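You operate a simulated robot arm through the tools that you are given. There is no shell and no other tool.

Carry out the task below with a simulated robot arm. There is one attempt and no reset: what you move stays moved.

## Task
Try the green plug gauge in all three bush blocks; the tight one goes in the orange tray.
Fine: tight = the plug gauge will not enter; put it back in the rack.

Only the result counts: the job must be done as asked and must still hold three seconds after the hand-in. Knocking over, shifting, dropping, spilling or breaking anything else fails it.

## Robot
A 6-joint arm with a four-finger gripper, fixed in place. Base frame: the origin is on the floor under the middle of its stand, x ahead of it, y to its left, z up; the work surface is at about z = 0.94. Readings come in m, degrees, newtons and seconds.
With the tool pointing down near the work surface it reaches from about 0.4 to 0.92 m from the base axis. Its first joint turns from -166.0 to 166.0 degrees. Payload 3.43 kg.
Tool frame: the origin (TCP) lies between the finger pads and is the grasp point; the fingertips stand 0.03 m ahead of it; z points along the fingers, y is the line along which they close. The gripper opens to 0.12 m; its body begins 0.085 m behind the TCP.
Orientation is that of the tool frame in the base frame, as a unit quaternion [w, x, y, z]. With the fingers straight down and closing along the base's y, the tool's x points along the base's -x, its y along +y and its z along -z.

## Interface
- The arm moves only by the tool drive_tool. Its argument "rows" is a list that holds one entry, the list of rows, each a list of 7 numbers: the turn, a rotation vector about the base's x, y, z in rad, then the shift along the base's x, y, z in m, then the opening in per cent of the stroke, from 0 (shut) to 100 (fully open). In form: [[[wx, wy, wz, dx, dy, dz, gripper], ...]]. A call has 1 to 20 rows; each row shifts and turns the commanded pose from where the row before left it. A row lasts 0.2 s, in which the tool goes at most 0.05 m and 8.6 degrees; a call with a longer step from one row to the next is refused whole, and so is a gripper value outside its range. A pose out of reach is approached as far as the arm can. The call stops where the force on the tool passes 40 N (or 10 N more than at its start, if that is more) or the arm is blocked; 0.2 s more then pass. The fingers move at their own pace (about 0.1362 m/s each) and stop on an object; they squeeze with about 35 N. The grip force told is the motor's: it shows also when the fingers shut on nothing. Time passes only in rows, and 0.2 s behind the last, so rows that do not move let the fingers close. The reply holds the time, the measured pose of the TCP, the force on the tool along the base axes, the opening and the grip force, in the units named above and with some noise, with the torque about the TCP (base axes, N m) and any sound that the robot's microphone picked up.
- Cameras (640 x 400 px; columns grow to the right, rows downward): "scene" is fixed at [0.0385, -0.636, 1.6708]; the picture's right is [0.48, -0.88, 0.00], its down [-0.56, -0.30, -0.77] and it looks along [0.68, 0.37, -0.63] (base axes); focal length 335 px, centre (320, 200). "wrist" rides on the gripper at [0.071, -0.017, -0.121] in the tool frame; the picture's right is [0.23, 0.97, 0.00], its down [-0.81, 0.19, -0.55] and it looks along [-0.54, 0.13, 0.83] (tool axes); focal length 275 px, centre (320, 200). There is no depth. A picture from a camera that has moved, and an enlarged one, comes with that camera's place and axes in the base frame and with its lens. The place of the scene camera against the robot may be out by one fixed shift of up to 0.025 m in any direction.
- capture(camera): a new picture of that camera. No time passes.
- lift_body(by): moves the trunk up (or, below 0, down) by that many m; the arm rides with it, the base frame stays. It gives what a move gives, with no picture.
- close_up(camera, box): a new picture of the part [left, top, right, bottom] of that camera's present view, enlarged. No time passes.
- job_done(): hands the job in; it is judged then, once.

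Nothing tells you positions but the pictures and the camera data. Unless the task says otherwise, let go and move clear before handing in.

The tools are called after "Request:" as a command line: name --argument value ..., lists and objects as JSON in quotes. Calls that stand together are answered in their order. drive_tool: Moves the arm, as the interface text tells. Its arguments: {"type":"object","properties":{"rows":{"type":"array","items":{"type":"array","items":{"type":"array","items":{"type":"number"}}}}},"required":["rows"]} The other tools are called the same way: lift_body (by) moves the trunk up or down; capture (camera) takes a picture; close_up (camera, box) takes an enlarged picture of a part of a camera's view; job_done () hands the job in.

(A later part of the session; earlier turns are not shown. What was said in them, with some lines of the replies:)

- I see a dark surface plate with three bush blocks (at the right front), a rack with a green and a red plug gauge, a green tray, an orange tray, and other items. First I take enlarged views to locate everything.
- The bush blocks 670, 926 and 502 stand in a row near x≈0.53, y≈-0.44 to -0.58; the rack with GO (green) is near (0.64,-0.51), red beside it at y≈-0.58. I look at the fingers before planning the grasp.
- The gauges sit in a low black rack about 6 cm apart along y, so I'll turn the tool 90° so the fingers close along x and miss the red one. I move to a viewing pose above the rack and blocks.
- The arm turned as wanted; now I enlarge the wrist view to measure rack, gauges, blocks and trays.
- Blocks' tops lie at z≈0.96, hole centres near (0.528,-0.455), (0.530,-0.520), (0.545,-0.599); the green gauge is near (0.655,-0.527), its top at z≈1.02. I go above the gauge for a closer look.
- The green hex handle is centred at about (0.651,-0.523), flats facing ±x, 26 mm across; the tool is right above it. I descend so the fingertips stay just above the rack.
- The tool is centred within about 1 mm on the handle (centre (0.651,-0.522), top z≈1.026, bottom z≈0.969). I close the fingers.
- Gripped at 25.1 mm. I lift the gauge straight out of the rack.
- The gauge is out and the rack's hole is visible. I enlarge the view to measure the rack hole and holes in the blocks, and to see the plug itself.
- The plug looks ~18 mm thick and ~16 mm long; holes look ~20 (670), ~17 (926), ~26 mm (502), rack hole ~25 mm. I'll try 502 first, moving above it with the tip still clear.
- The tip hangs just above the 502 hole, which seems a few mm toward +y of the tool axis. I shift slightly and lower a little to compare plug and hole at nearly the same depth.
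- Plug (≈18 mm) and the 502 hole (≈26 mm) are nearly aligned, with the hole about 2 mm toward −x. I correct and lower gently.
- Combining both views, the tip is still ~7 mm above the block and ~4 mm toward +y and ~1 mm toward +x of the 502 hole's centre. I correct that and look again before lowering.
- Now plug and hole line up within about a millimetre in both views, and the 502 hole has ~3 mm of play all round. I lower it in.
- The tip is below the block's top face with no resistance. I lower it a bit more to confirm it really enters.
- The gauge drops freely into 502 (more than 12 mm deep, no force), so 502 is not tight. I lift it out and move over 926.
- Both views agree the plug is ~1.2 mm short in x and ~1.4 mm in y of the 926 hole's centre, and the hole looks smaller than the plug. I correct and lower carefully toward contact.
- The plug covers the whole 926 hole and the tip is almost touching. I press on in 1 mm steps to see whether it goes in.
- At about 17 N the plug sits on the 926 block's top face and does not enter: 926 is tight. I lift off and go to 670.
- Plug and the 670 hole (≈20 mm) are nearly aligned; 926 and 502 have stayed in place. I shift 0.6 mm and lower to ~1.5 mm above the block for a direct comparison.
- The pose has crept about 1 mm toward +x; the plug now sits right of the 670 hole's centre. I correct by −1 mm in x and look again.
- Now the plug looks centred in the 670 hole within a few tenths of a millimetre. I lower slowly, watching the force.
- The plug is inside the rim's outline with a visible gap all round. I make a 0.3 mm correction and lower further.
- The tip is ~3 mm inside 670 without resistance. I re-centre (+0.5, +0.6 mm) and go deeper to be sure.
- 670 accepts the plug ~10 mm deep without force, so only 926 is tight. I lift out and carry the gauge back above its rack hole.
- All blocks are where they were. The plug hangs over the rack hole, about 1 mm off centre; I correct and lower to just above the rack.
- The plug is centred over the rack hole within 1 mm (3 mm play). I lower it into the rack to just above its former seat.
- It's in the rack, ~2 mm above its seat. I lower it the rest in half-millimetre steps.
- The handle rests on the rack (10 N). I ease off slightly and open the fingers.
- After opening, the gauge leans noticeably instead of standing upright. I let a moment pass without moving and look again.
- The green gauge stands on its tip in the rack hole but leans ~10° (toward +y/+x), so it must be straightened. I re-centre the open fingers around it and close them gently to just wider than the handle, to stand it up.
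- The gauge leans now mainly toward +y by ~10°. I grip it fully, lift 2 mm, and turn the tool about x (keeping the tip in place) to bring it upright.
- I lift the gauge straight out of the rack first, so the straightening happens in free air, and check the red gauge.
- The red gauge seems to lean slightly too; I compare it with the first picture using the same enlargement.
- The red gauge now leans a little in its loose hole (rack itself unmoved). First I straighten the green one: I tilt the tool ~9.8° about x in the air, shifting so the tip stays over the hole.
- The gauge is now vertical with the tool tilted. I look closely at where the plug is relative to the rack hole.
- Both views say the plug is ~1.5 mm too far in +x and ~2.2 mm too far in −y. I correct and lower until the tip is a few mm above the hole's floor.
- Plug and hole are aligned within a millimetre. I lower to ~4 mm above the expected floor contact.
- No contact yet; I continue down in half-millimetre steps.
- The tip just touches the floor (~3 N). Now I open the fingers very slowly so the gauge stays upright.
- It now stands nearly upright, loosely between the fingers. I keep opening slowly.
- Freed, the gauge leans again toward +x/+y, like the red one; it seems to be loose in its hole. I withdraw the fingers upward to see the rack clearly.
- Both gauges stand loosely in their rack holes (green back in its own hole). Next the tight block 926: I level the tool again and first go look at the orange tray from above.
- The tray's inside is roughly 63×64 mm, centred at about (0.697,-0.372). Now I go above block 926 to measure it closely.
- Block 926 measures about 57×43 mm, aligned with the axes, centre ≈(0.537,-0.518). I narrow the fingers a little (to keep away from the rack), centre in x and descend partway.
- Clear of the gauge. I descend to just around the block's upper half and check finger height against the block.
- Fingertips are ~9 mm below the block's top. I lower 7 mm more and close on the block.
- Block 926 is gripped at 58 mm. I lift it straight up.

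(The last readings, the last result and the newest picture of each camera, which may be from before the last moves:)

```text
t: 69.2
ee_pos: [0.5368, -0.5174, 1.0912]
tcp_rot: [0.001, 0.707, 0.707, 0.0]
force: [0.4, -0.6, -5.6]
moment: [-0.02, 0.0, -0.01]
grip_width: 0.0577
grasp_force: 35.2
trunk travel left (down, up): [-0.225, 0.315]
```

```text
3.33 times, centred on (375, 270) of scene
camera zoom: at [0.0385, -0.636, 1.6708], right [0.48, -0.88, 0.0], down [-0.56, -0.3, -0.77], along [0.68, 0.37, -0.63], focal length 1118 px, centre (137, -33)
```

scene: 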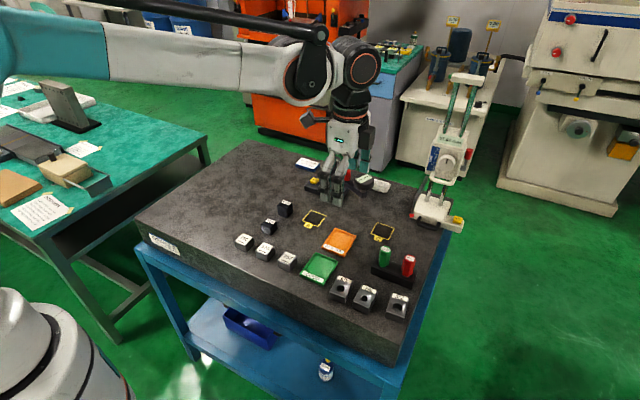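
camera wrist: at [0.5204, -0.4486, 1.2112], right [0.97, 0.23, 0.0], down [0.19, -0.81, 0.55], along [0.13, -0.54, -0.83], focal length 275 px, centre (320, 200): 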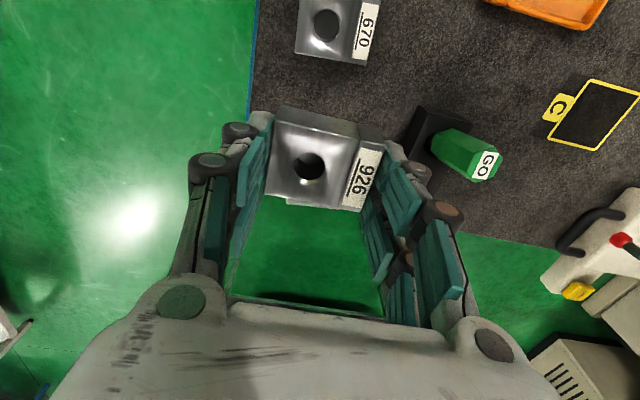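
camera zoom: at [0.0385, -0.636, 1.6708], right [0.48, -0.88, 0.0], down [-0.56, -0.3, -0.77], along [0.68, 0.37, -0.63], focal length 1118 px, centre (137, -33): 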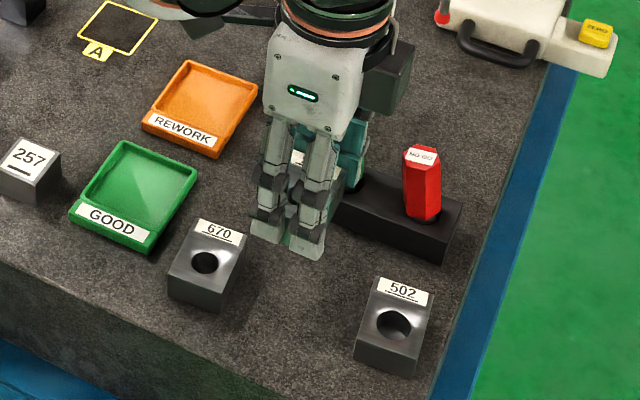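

Block is held firmly (≈6 N). I carry it over the orange tray.

Request:
drive_tool --rows '[[[0, 0, 0, 0.02, 0.03, 0, 10], [0, 0, 0, 0.025, 0.03, 0, 10], [0, 0, 0, 0.0285, 0.021, 0, 10], [0, 0, 0, 0.0285, 0.021, 0, 10], [0, 0, 0, 0.0285, 0.021, 0, 10], [0, 0, 0, 0.0284, 0.021, 0, 10], [0, 0, 0, 0, 0, -0.02, 10], [0, 0, 0, 0, 0, -0.02, 10], [0, 0, 0, 0, 0, -0.015, 10], [0, 0, 0, 0, 0, 0, 10]]]'

Request:
capture --camera "wrist"

Request:
close_up --camera "wrist" --box '[230, 70, 410, 230]'

Request:
close_up --camera "scene" --box '[300, 200, 380, 270]'

```text
t: 71.4
ee_pos: [0.6969, -0.3757, 1.0351]
tcp_rot: [0.0, 0.707, 0.707, -0.001]
force: [1.2, 0.3, -4.5]
moment: [0.03, 0.0, -0.02]
grip_width: 0.0577
grasp_force: 34.8
trunk travel left (down, up): [-0.225, 0.315]
```

```text
taken
camera wrist: at [0.6801, -0.3064, 1.156], right [0.97, 0.23, 0.0], down [0.19, -0.81, 0.55], along [0.13, -0.54, -0.83], focal length 275 px, centre (320, 200)
```

wrist: 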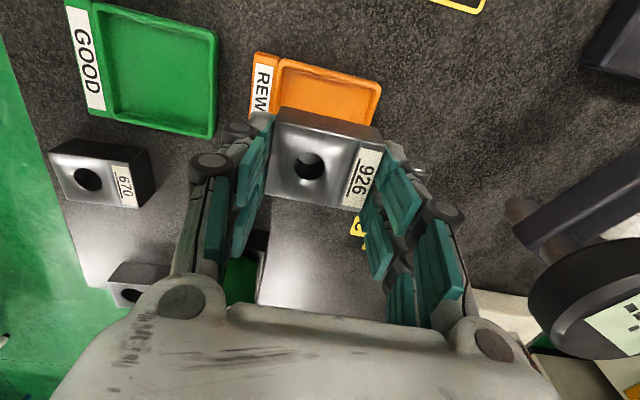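

```text
2.50 times, centred on (320, 150) of wrist
camera zoom: at [0.6801, -0.3064, 1.156], right [0.97, 0.23, 0.0], down [0.19, -0.81, 0.55], along [0.13, -0.54, -0.83], focal length 688 px, centre (320, 325)
```

zoom: 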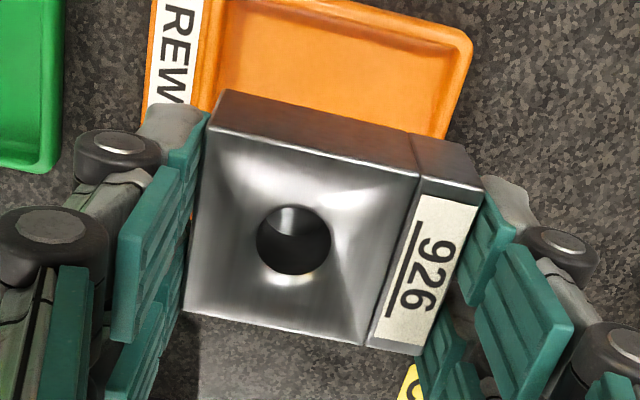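

```text
5.71 times, centred on (340, 235) of scene
camera zoom: at [0.0385, -0.636, 1.6708], right [0.48, -0.88, 0.0], down [-0.56, -0.3, -0.77], along [0.68, 0.37, -0.63], focal length 1917 px, centre (206, 0)
```

zoom: 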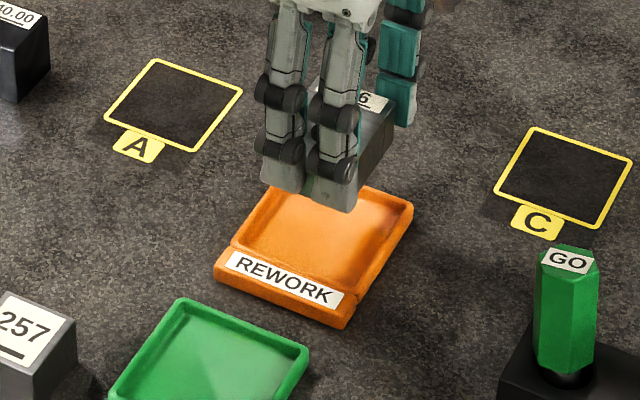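

Over the tray; in x the block sits ~2 mm too far +x (margin ±3 mm), in y ~3 mm short. I correct and lower partway, then re-measure.

Request:
drive_tool --rows '[[[0, 0, 0, -0.0018, 0.003, -0.008, 10], [0, 0, 0, 0, 0, -0.01, 10], [0, 0, 0, 0, 0, -0.008, 10], [0, 0, 0, 0, 0, 0, 10]]]'

Request:
close_up --camera "wrist" --box '[230, 70, 410, 230]'

Request:
close_up --camera "scene" --box '[310, 210, 370, 260]'

Request:
close_up --camera "wrist" --box '[240, 60, 400, 150]'

```text
t: 72.4
ee_pos: [0.6942, -0.3733, 1.0091]
tcp_rot: [0.0, 0.707, 0.707, 0.001]
force: [-0.3, -0.7, -4.5]
moment: [-0.05, -0.01, 0.0]
grip_width: 0.0577
grasp_force: 34.9
trunk travel left (down, up): [-0.225, 0.315]
```

```text
2.50 times, centred on (320, 150) of wrist
camera zoom: at [0.6781, -0.3027, 1.1294], right [0.97, 0.23, 0.0], down [0.19, -0.81, 0.55], along [0.13, -0.54, -0.83], focal length 688 px, centre (320, 325)
```

zoom: 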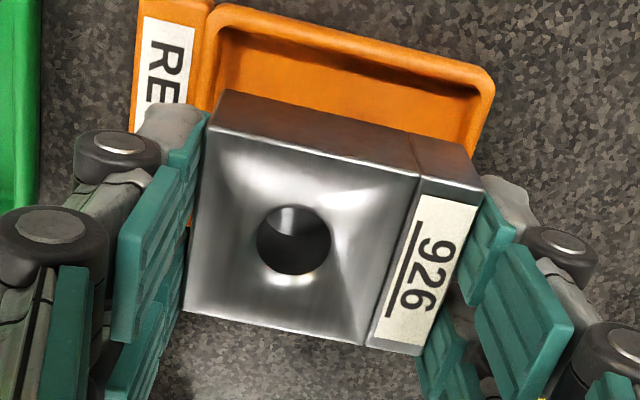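

```text
8.00 times, centred on (340, 235) of scene
camera zoom: at [0.0385, -0.636, 1.6708], right [0.48, -0.88, 0.0], down [-0.56, -0.3, -0.77], along [0.68, 0.37, -0.63], focal length 2684 px, centre (160, -80)
```

zoom: 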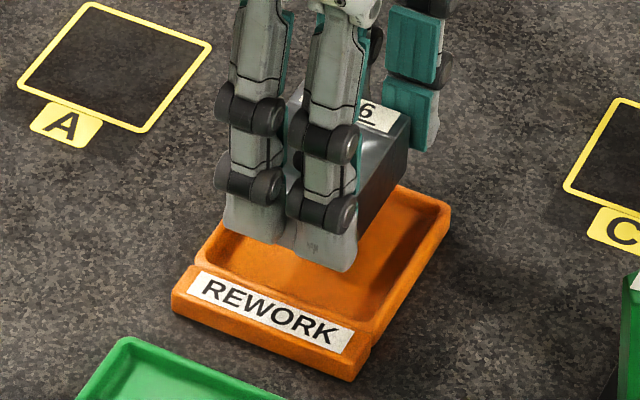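

```text
4.00 times, centred on (320, 105) of wrist
camera zoom: at [0.6781, -0.3027, 1.1294], right [0.97, 0.23, 0.0], down [0.19, -0.81, 0.55], along [0.13, -0.54, -0.83], focal length 1101 px, centre (320, 580)
```

zoom: 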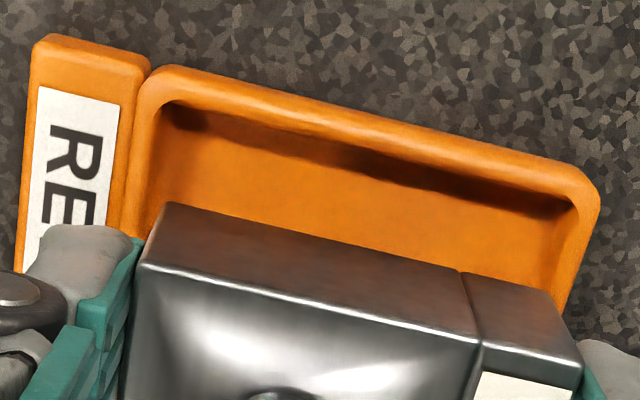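

In x the block is now centred over the tray to within half a millimetre; in y I nudge 2.5 mm back for an even gap, then lower close to the tray floor.

Request:
drive_tool --rows '[[[0, 0, 0, 0, -0.0025, -0.004, 10], [0, 0, 0, 0, 0, -0.006, 10], [0, 0, 0, 0, 0, -0.005, 10], [0, 0, 0, 0, 0, 0, 10]]]'

Request:
close_up --camera "wrist" --box '[240, 60, 400, 150]'

Request:
close_up --camera "scene" --box '[310, 215, 370, 265]'

```text
t: 73.4
ee_pos: [0.6945, -0.3762, 0.9941]
tcp_rot: [0.0, 0.707, 0.707, 0.0]
force: [0.5, 0.1, -5.1]
moment: [-0.02, 0.02, 0.03]
grip_width: 0.0579
grasp_force: 34.9
trunk travel left (down, up): [-0.225, 0.315]
```

```text
4.00 times, centred on (320, 105) of wrist
camera zoom: at [0.6781, -0.3049, 1.1149], right [0.97, 0.23, 0.0], down [0.19, -0.81, 0.55], along [0.13, -0.54, -0.83], focal length 1101 px, centre (320, 580)
```

zoom: 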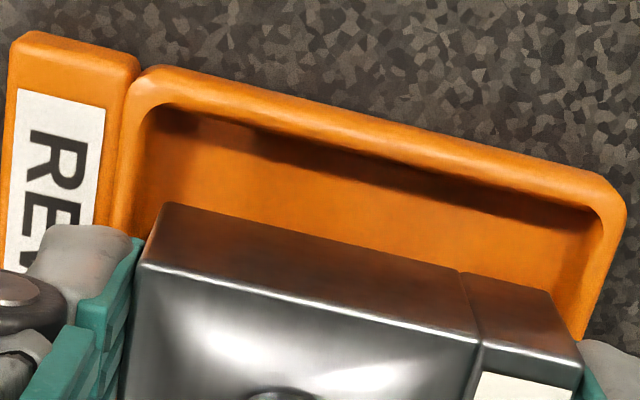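

```text
8.00 times, centred on (340, 240) of scene
camera zoom: at [0.0385, -0.636, 1.6708], right [0.48, -0.88, 0.0], down [-0.56, -0.3, -0.77], along [0.68, 0.37, -0.63], focal length 2684 px, centre (160, -120)
```

zoom: 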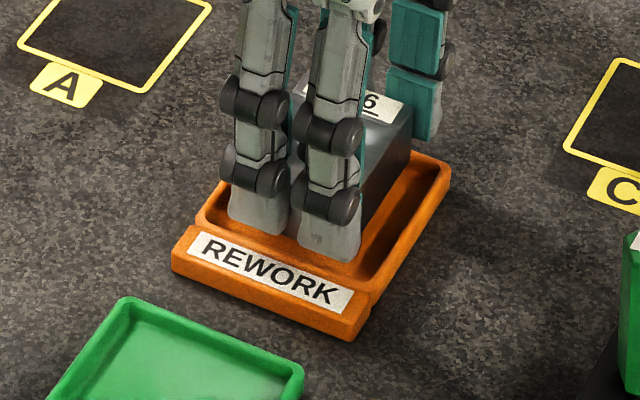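

Centred in x, ~9–13 mm gaps in y. I lower the last bit, slowly near contact.

Request:
drive_tool --rows '[[[0, 0, 0, 0, 0, -0.004, 10], [0, 0, 0, 0, 0, -0.004, 10], [0, 0, 0, 0, 0, -0.001, 10], [0, 0, 0, 0, 0, 0, 10]]]'

Request:
close_up --camera "scene" --box '[310, 215, 370, 265]'

```text
t: 74.4
ee_pos: [0.6941, -0.3758, 0.9845]
tcp_rot: [0.0, 0.707, 0.708, 0.0]
force: [0.1, -0.1, -5.5]
moment: [-0.03, 0.0, -0.04]
grip_width: 0.0578
grasp_force: 35.1
trunk travel left (down, up): [-0.225, 0.315]
```

```text
8.00 times, centred on (340, 240) of scene
camera zoom: at [0.0385, -0.636, 1.6708], right [0.48, -0.88, 0.0], down [-0.56, -0.3, -0.77], along [0.68, 0.37, -0.63], focal length 2684 px, centre (160, -120)
```

zoom: 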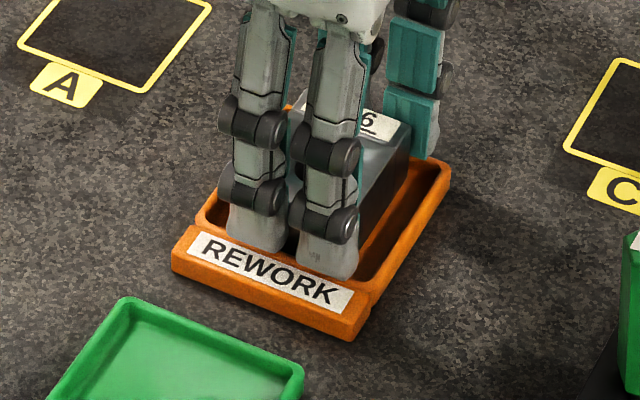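

Request:
drive_tool --rows '[[[0, 0, 0, 0, 0, -0.001, 10], [0, 0, 0, 0, 0, -0.001, 10], [0, 0, 0, 0, 0, 0, 10]]]'

```text
t: 75.2
ee_pos: [0.6939, -0.3746, 0.985]
tcp_rot: [0.0, 0.708, 0.706, 0.0]
force: [1.4, -1.9, 2.3]
moment: [-0.06, -0.25, -0.05]
grip_width: 0.058
grasp_force: 35.9
trunk travel left (down, up): [-0.225, 0.315]
```

There is contact now. I check whether it's the block on the tray floor rather than a finger on the rim.

Request:
close_up --camera "wrist" --box '[240, 60, 400, 150]'

Request:
close_up --camera "scene" --box '[322, 230, 362, 260]'

Request:
capture --camera "wrist"

```text
4.00 times, centred on (320, 105) of wrist
camera zoom: at [0.678, -0.3045, 1.1046], right [0.97, 0.23, 0.0], down [0.19, -0.81, 0.55], along [0.13, -0.54, -0.83], focal length 1101 px, centre (320, 580)
```

zoom: 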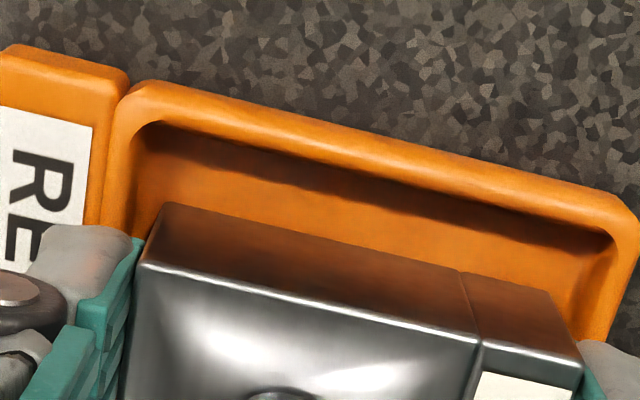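

```text
13.33 times, centred on (342, 245) of scene
camera zoom: at [0.0385, -0.636, 1.6708], right [0.48, -0.88, 0.0], down [-0.56, -0.3, -0.77], along [0.68, 0.37, -0.63], focal length 4473 px, centre (27, -400)
```

zoom: 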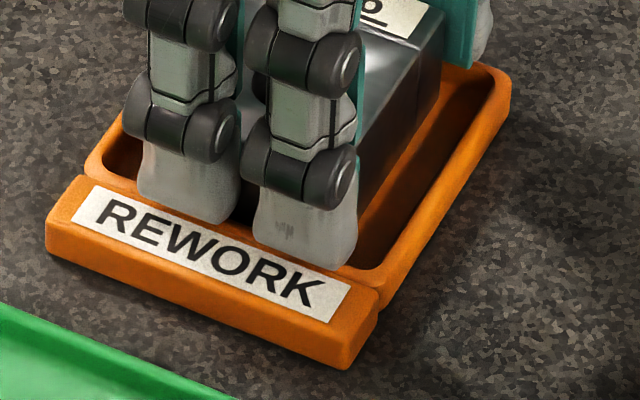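

```text
taken
camera wrist: at [0.678, -0.3045, 1.1046], right [0.97, 0.23, 0.0], down [0.19, -0.81, 0.55], along [0.13, -0.54, -0.83], focal length 275 px, centre (320, 200)
```

wrist: 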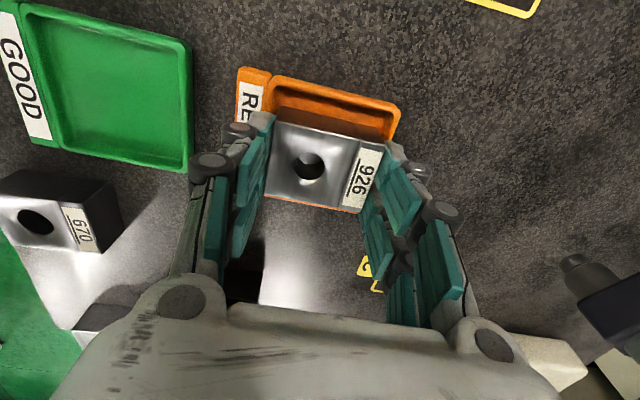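

Request:
close_up --camera "scene" --box '[344, 224, 368, 248]'

Request:
close_up --camera "scene" --box '[324, 244, 352, 266]'

Request:
close_up --camera "wrist" --box '[360, 110, 420, 170]'

Request:
close_up --camera "wrist" --box '[230, 90, 290, 150]'

```text
16.00 times, centred on (356, 236) of scene
camera zoom: at [0.0385, -0.636, 1.6708], right [0.48, -0.88, 0.0], down [-0.56, -0.3, -0.77], along [0.68, 0.37, -0.63], focal length 5367 px, centre (-256, -376)
```

zoom: 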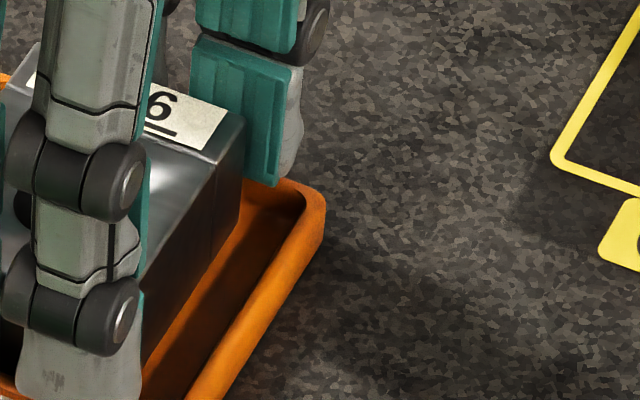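

```text
16.00 times, centred on (338, 255) of scene
camera zoom: at [0.0385, -0.636, 1.6708], right [0.48, -0.88, 0.0], down [-0.56, -0.3, -0.77], along [0.68, 0.37, -0.63], focal length 5367 px, centre (32, -680)
```

zoom: 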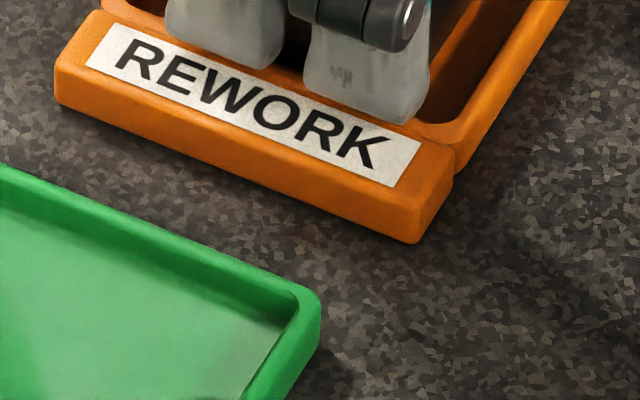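

```text
6.67 times, centred on (390, 140) of wrist
camera zoom: at [0.678, -0.3045, 1.1046], right [0.97, 0.23, 0.0], down [0.19, -0.81, 0.55], along [0.13, -0.54, -0.83], focal length 1835 px, centre (-147, 600)
```

zoom: 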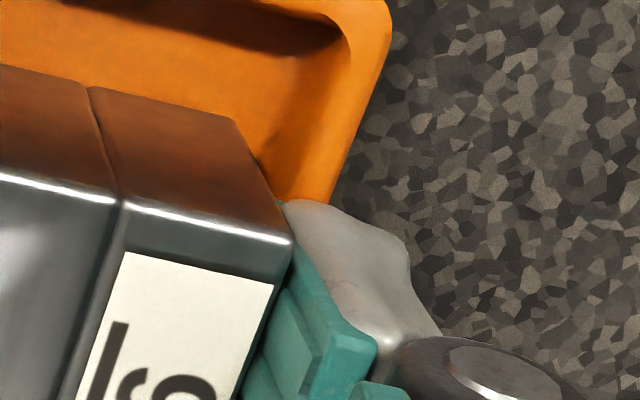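

```text
6.67 times, centred on (260, 120) of wrist
camera zoom: at [0.678, -0.3045, 1.1046], right [0.97, 0.23, 0.0], down [0.19, -0.81, 0.55], along [0.13, -0.54, -0.83], focal length 1835 px, centre (720, 733)
```

zoom: 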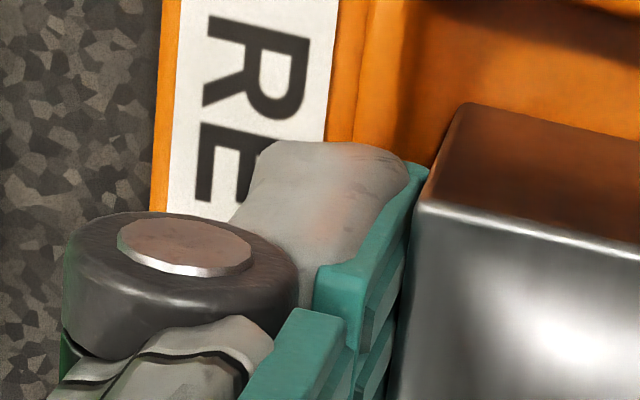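

The +x fingertips just touch the tray's rim while the block hangs right at the tray floor. I ease up 1 mm and open slowly to let the block settle in place.

Request:
drive_tool --rows '[[[0, 0, 0, 0, 0, 0.001, 10], [0, 0, 0, 0, 0, 0, 30], [0, 0, 0, 0, 0, 0, 40], [0, 0, 0, 0, 0, 0, 46], [0, 0, 0, 0, 0, 0, 47.5], [0, 0, 0, 0, 0, 0, 48.2], [0, 0, 0, 0, 0, 0, 48.6], [0, 0, 0, 0, 0, 0, 49], [0, 0, 0, 0, 0, 0, 49.5], [0, 0, 0, 0, 0, 0, 50], [0, 0, 0, 0, 0, 0, 51], [0, 0, 0, 0, 0, 0, 52], [0, 0, 0, 0, 0, 0, 52]]]'

Request:
close_up --camera "wrist" --box '[220, 50, 420, 240]'

Request:
close_up --camera "scene" --box '[310, 215, 370, 265]'

```text
t: 78.0
ee_pos: [0.6941, -0.375, 0.9838]
tcp_rot: [0.0, 0.707, 0.707, 0.001]
force: [-0.3, 0.1, -0.3]
moment: [0.01, 0.0, -0.01]
grip_width: 0.0625
grasp_force: 0.1
trunk travel left (down, up): [-0.225, 0.315]
```

```text
2.11 times, centred on (320, 145) of wrist
camera zoom: at [0.6778, -0.3047, 1.1052], right [0.97, 0.23, 0.0], down [0.19, -0.81, 0.55], along [0.13, -0.54, -0.83], focal length 580 px, centre (320, 316)
```

zoom: 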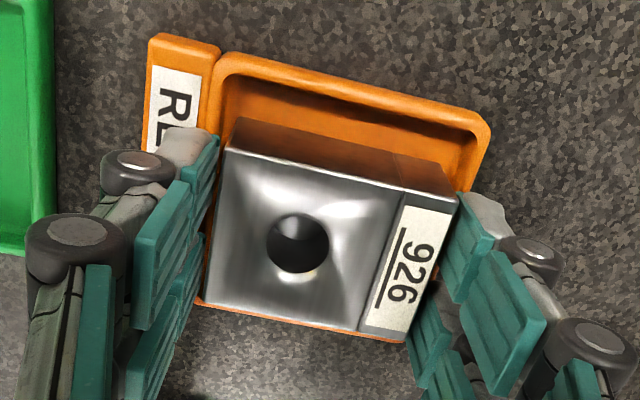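

```text
8.00 times, centred on (340, 240) of scene
camera zoom: at [0.0385, -0.636, 1.6708], right [0.48, -0.88, 0.0], down [-0.56, -0.3, -0.77], along [0.68, 0.37, -0.63], focal length 2684 px, centre (160, -120)
```

zoom: 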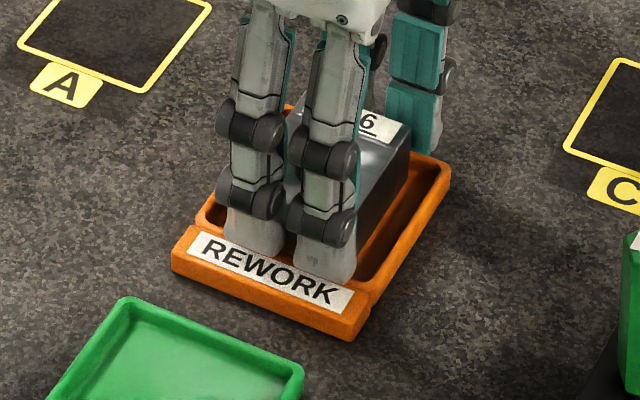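

The block is released and sits in the tray. I open a bit more and withdraw straight up.

Request:
drive_tool --rows '[[[0, 0, 0, 0, 0, 0, 56], [0, 0, 0, 0, 0, 0.001, 60], [0, 0, 0, 0, 0, 0.004, 60], [0, 0, 0, 0, 0, 0.01, 60], [0, 0, 0, 0, 0, 0.02, 60], [0, 0, 0, 0, 0, 0.035, 60], [0, 0, 0, 0, 0, 0.04, 60], [0, 0, 0, 0, 0, 0.04, 60], [0, 0, 0, 0, 0, 0.04, 60], [0, 0, 0, 0, 0, 0, 60]]]'

Request:
capture --camera "wrist"

Request:
close_up --camera "scene" --box '[310, 215, 370, 265]'

Request:
close_up --camera "scene" --box '[300, 220, 440, 330]'

```text
t: 80.2
ee_pos: [0.6965, -0.3743, 1.1768]
tcp_rot: [-0.001, 0.707, 0.707, 0.001]
force: [1.3, -0.2, -0.2]
moment: [-0.01, 0.01, 0.0]
grip_width: 0.0717
grasp_force: 0.0
trunk travel left (down, up): [-0.225, 0.315]
```

```text
taken
camera wrist: at [0.6805, -0.3039, 1.2972], right [0.97, 0.23, 0.0], down [0.19, -0.81, 0.55], along [0.13, -0.54, -0.83], focal length 275 px, centre (320, 200)
```

wrist: 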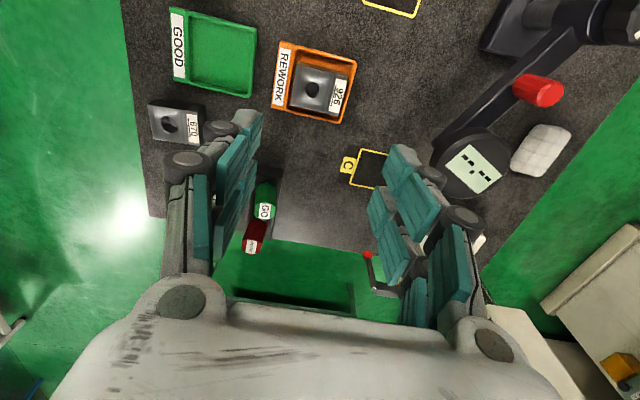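

```text
8.00 times, centred on (340, 240) of scene
camera zoom: at [0.0385, -0.636, 1.6708], right [0.48, -0.88, 0.0], down [-0.56, -0.3, -0.77], along [0.68, 0.37, -0.63], focal length 2684 px, centre (160, -120)
```

zoom: 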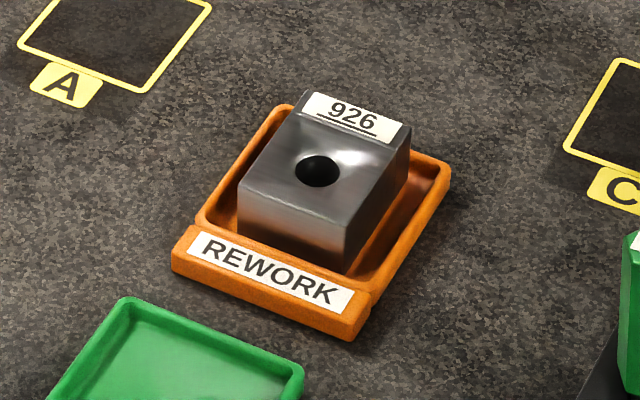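

```text
3.64 times, centred on (370, 275) of scene
camera zoom: at [0.0385, -0.636, 1.6708], right [0.48, -0.88, 0.0], down [-0.56, -0.3, -0.77], along [0.68, 0.37, -0.63], focal length 1220 px, centre (138, -73)
```

zoom: 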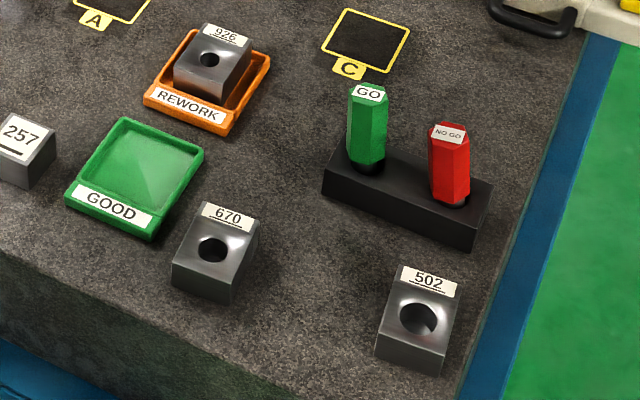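

Block 926 sits flat in the orange tray, 670 and 502 are where they were, and both gauges are in the rack. I move the arm clear and take a last look.

Request:
drive_tool --rows '[[[0, 0, 0, -0.01, 0.005, 0.03, 60], [0, 0, 0, -0.02, 0.015, 0.03, 60], [0, 0, 0, -0.03, 0.025, 0.01, 60], [0, 0, 0, -0.03, 0.025, 0.005, 60], [0, 0, 0, -0.03, 0.025, 0.005, 60], [0, 0, 0, -0.03, 0.025, 0, 60], [0, 0, 0, -0.02, 0.02, 0, 60], [0, 0, 0, 0, 0, 0, 60], [0, 0, 0, 0, 0, 0, 60]]]'

Request:
capture --camera "scene"

Request:
close_up --camera "scene" --box '[365, 235, 425, 285]'

Request:
close_up --camera "scene" --box '[300, 220, 440, 330]'

```text
t: 82.2
ee_pos: [0.5228, -0.2323, 1.2535]
tcp_rot: [0.0, 0.707, 0.707, 0.001]
force: [-0.2, -0.1, -0.1]
moment: [0.0, 0.04, 0.01]
grip_width: 0.0721
grasp_force: 0.0
trunk travel left (down, up): [-0.225, 0.315]
```

```text
taken
```

scene: 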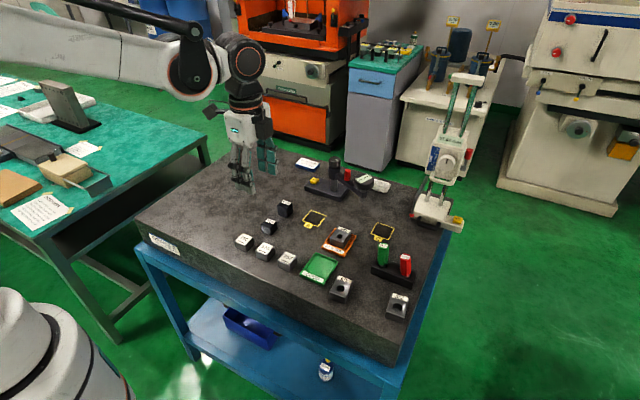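

```text
8.00 times, centred on (395, 260) of scene
camera zoom: at [0.0385, -0.636, 1.6708], right [0.48, -0.88, 0.0], down [-0.56, -0.3, -0.77], along [0.68, 0.37, -0.63], focal length 2684 px, centre (-280, -280)
```

zoom: 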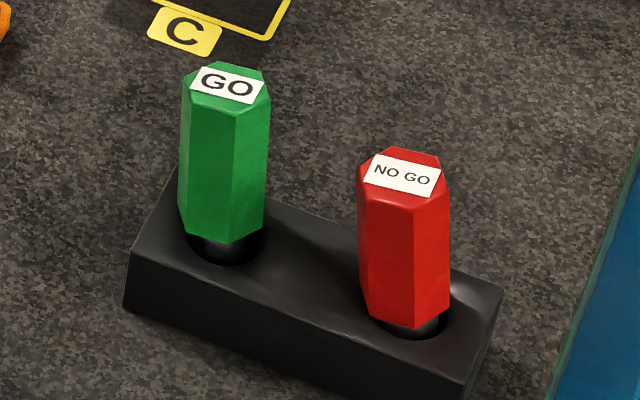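

```text
3.64 times, centred on (370, 275) of scene
camera zoom: at [0.0385, -0.636, 1.6708], right [0.48, -0.88, 0.0], down [-0.56, -0.3, -0.77], along [0.68, 0.37, -0.63], focal length 1220 px, centre (138, -73)
```

zoom: 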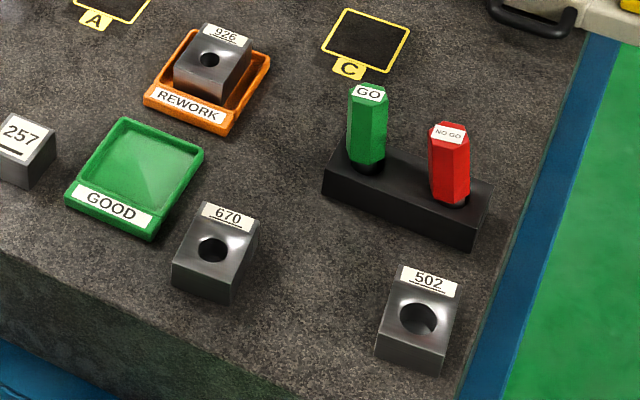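

The last views show what was asked for:
- **Tight block:** 926 lies in the orange tray, because the plug stopped on its top face.
- **Other blocks:** the gauge went freely into 670 and 502, and both still stand in their places.
- **Gauge:** the green gauge is back in its rack hole at its original depth. It leans about 10° and stays put; the hole is a loose fit.
- **Red gauge:** it tipped by a similar amount in its own hole when I first gripped the green one. I could not correct that.

The arm is clear, so I hand the job in.

Request:
job_done

```text
The job is handed in.
```

I finished the job and handed it in, but both gauges now lean in the rack, and the red one was upright at the start.

| Block | Result with the green gauge |
|---|---|
| 502 | Went in freely, more than 12 mm deep |
| 670 | Went in freely, about 10 mm deep |
| 926 | Tight: the plug stopped on the top face at about 17 N |

- **Tight block:** 926 lies in the orange tray. 670 and 502 are where they started.
- **Green gauge:** it is back in its own rack hole at about its original depth. It leans about 10° because the hole is loose. I re-seated it once, and it leaned again as soon as I let go.
- **Red gauge:** it tipped about 9° in its own hole when I first gripped the green one. I never touched it. I left it alone, since the green gauge would not stay upright in the same kind of hole. If that counts as shifting something else, it could fail the job.
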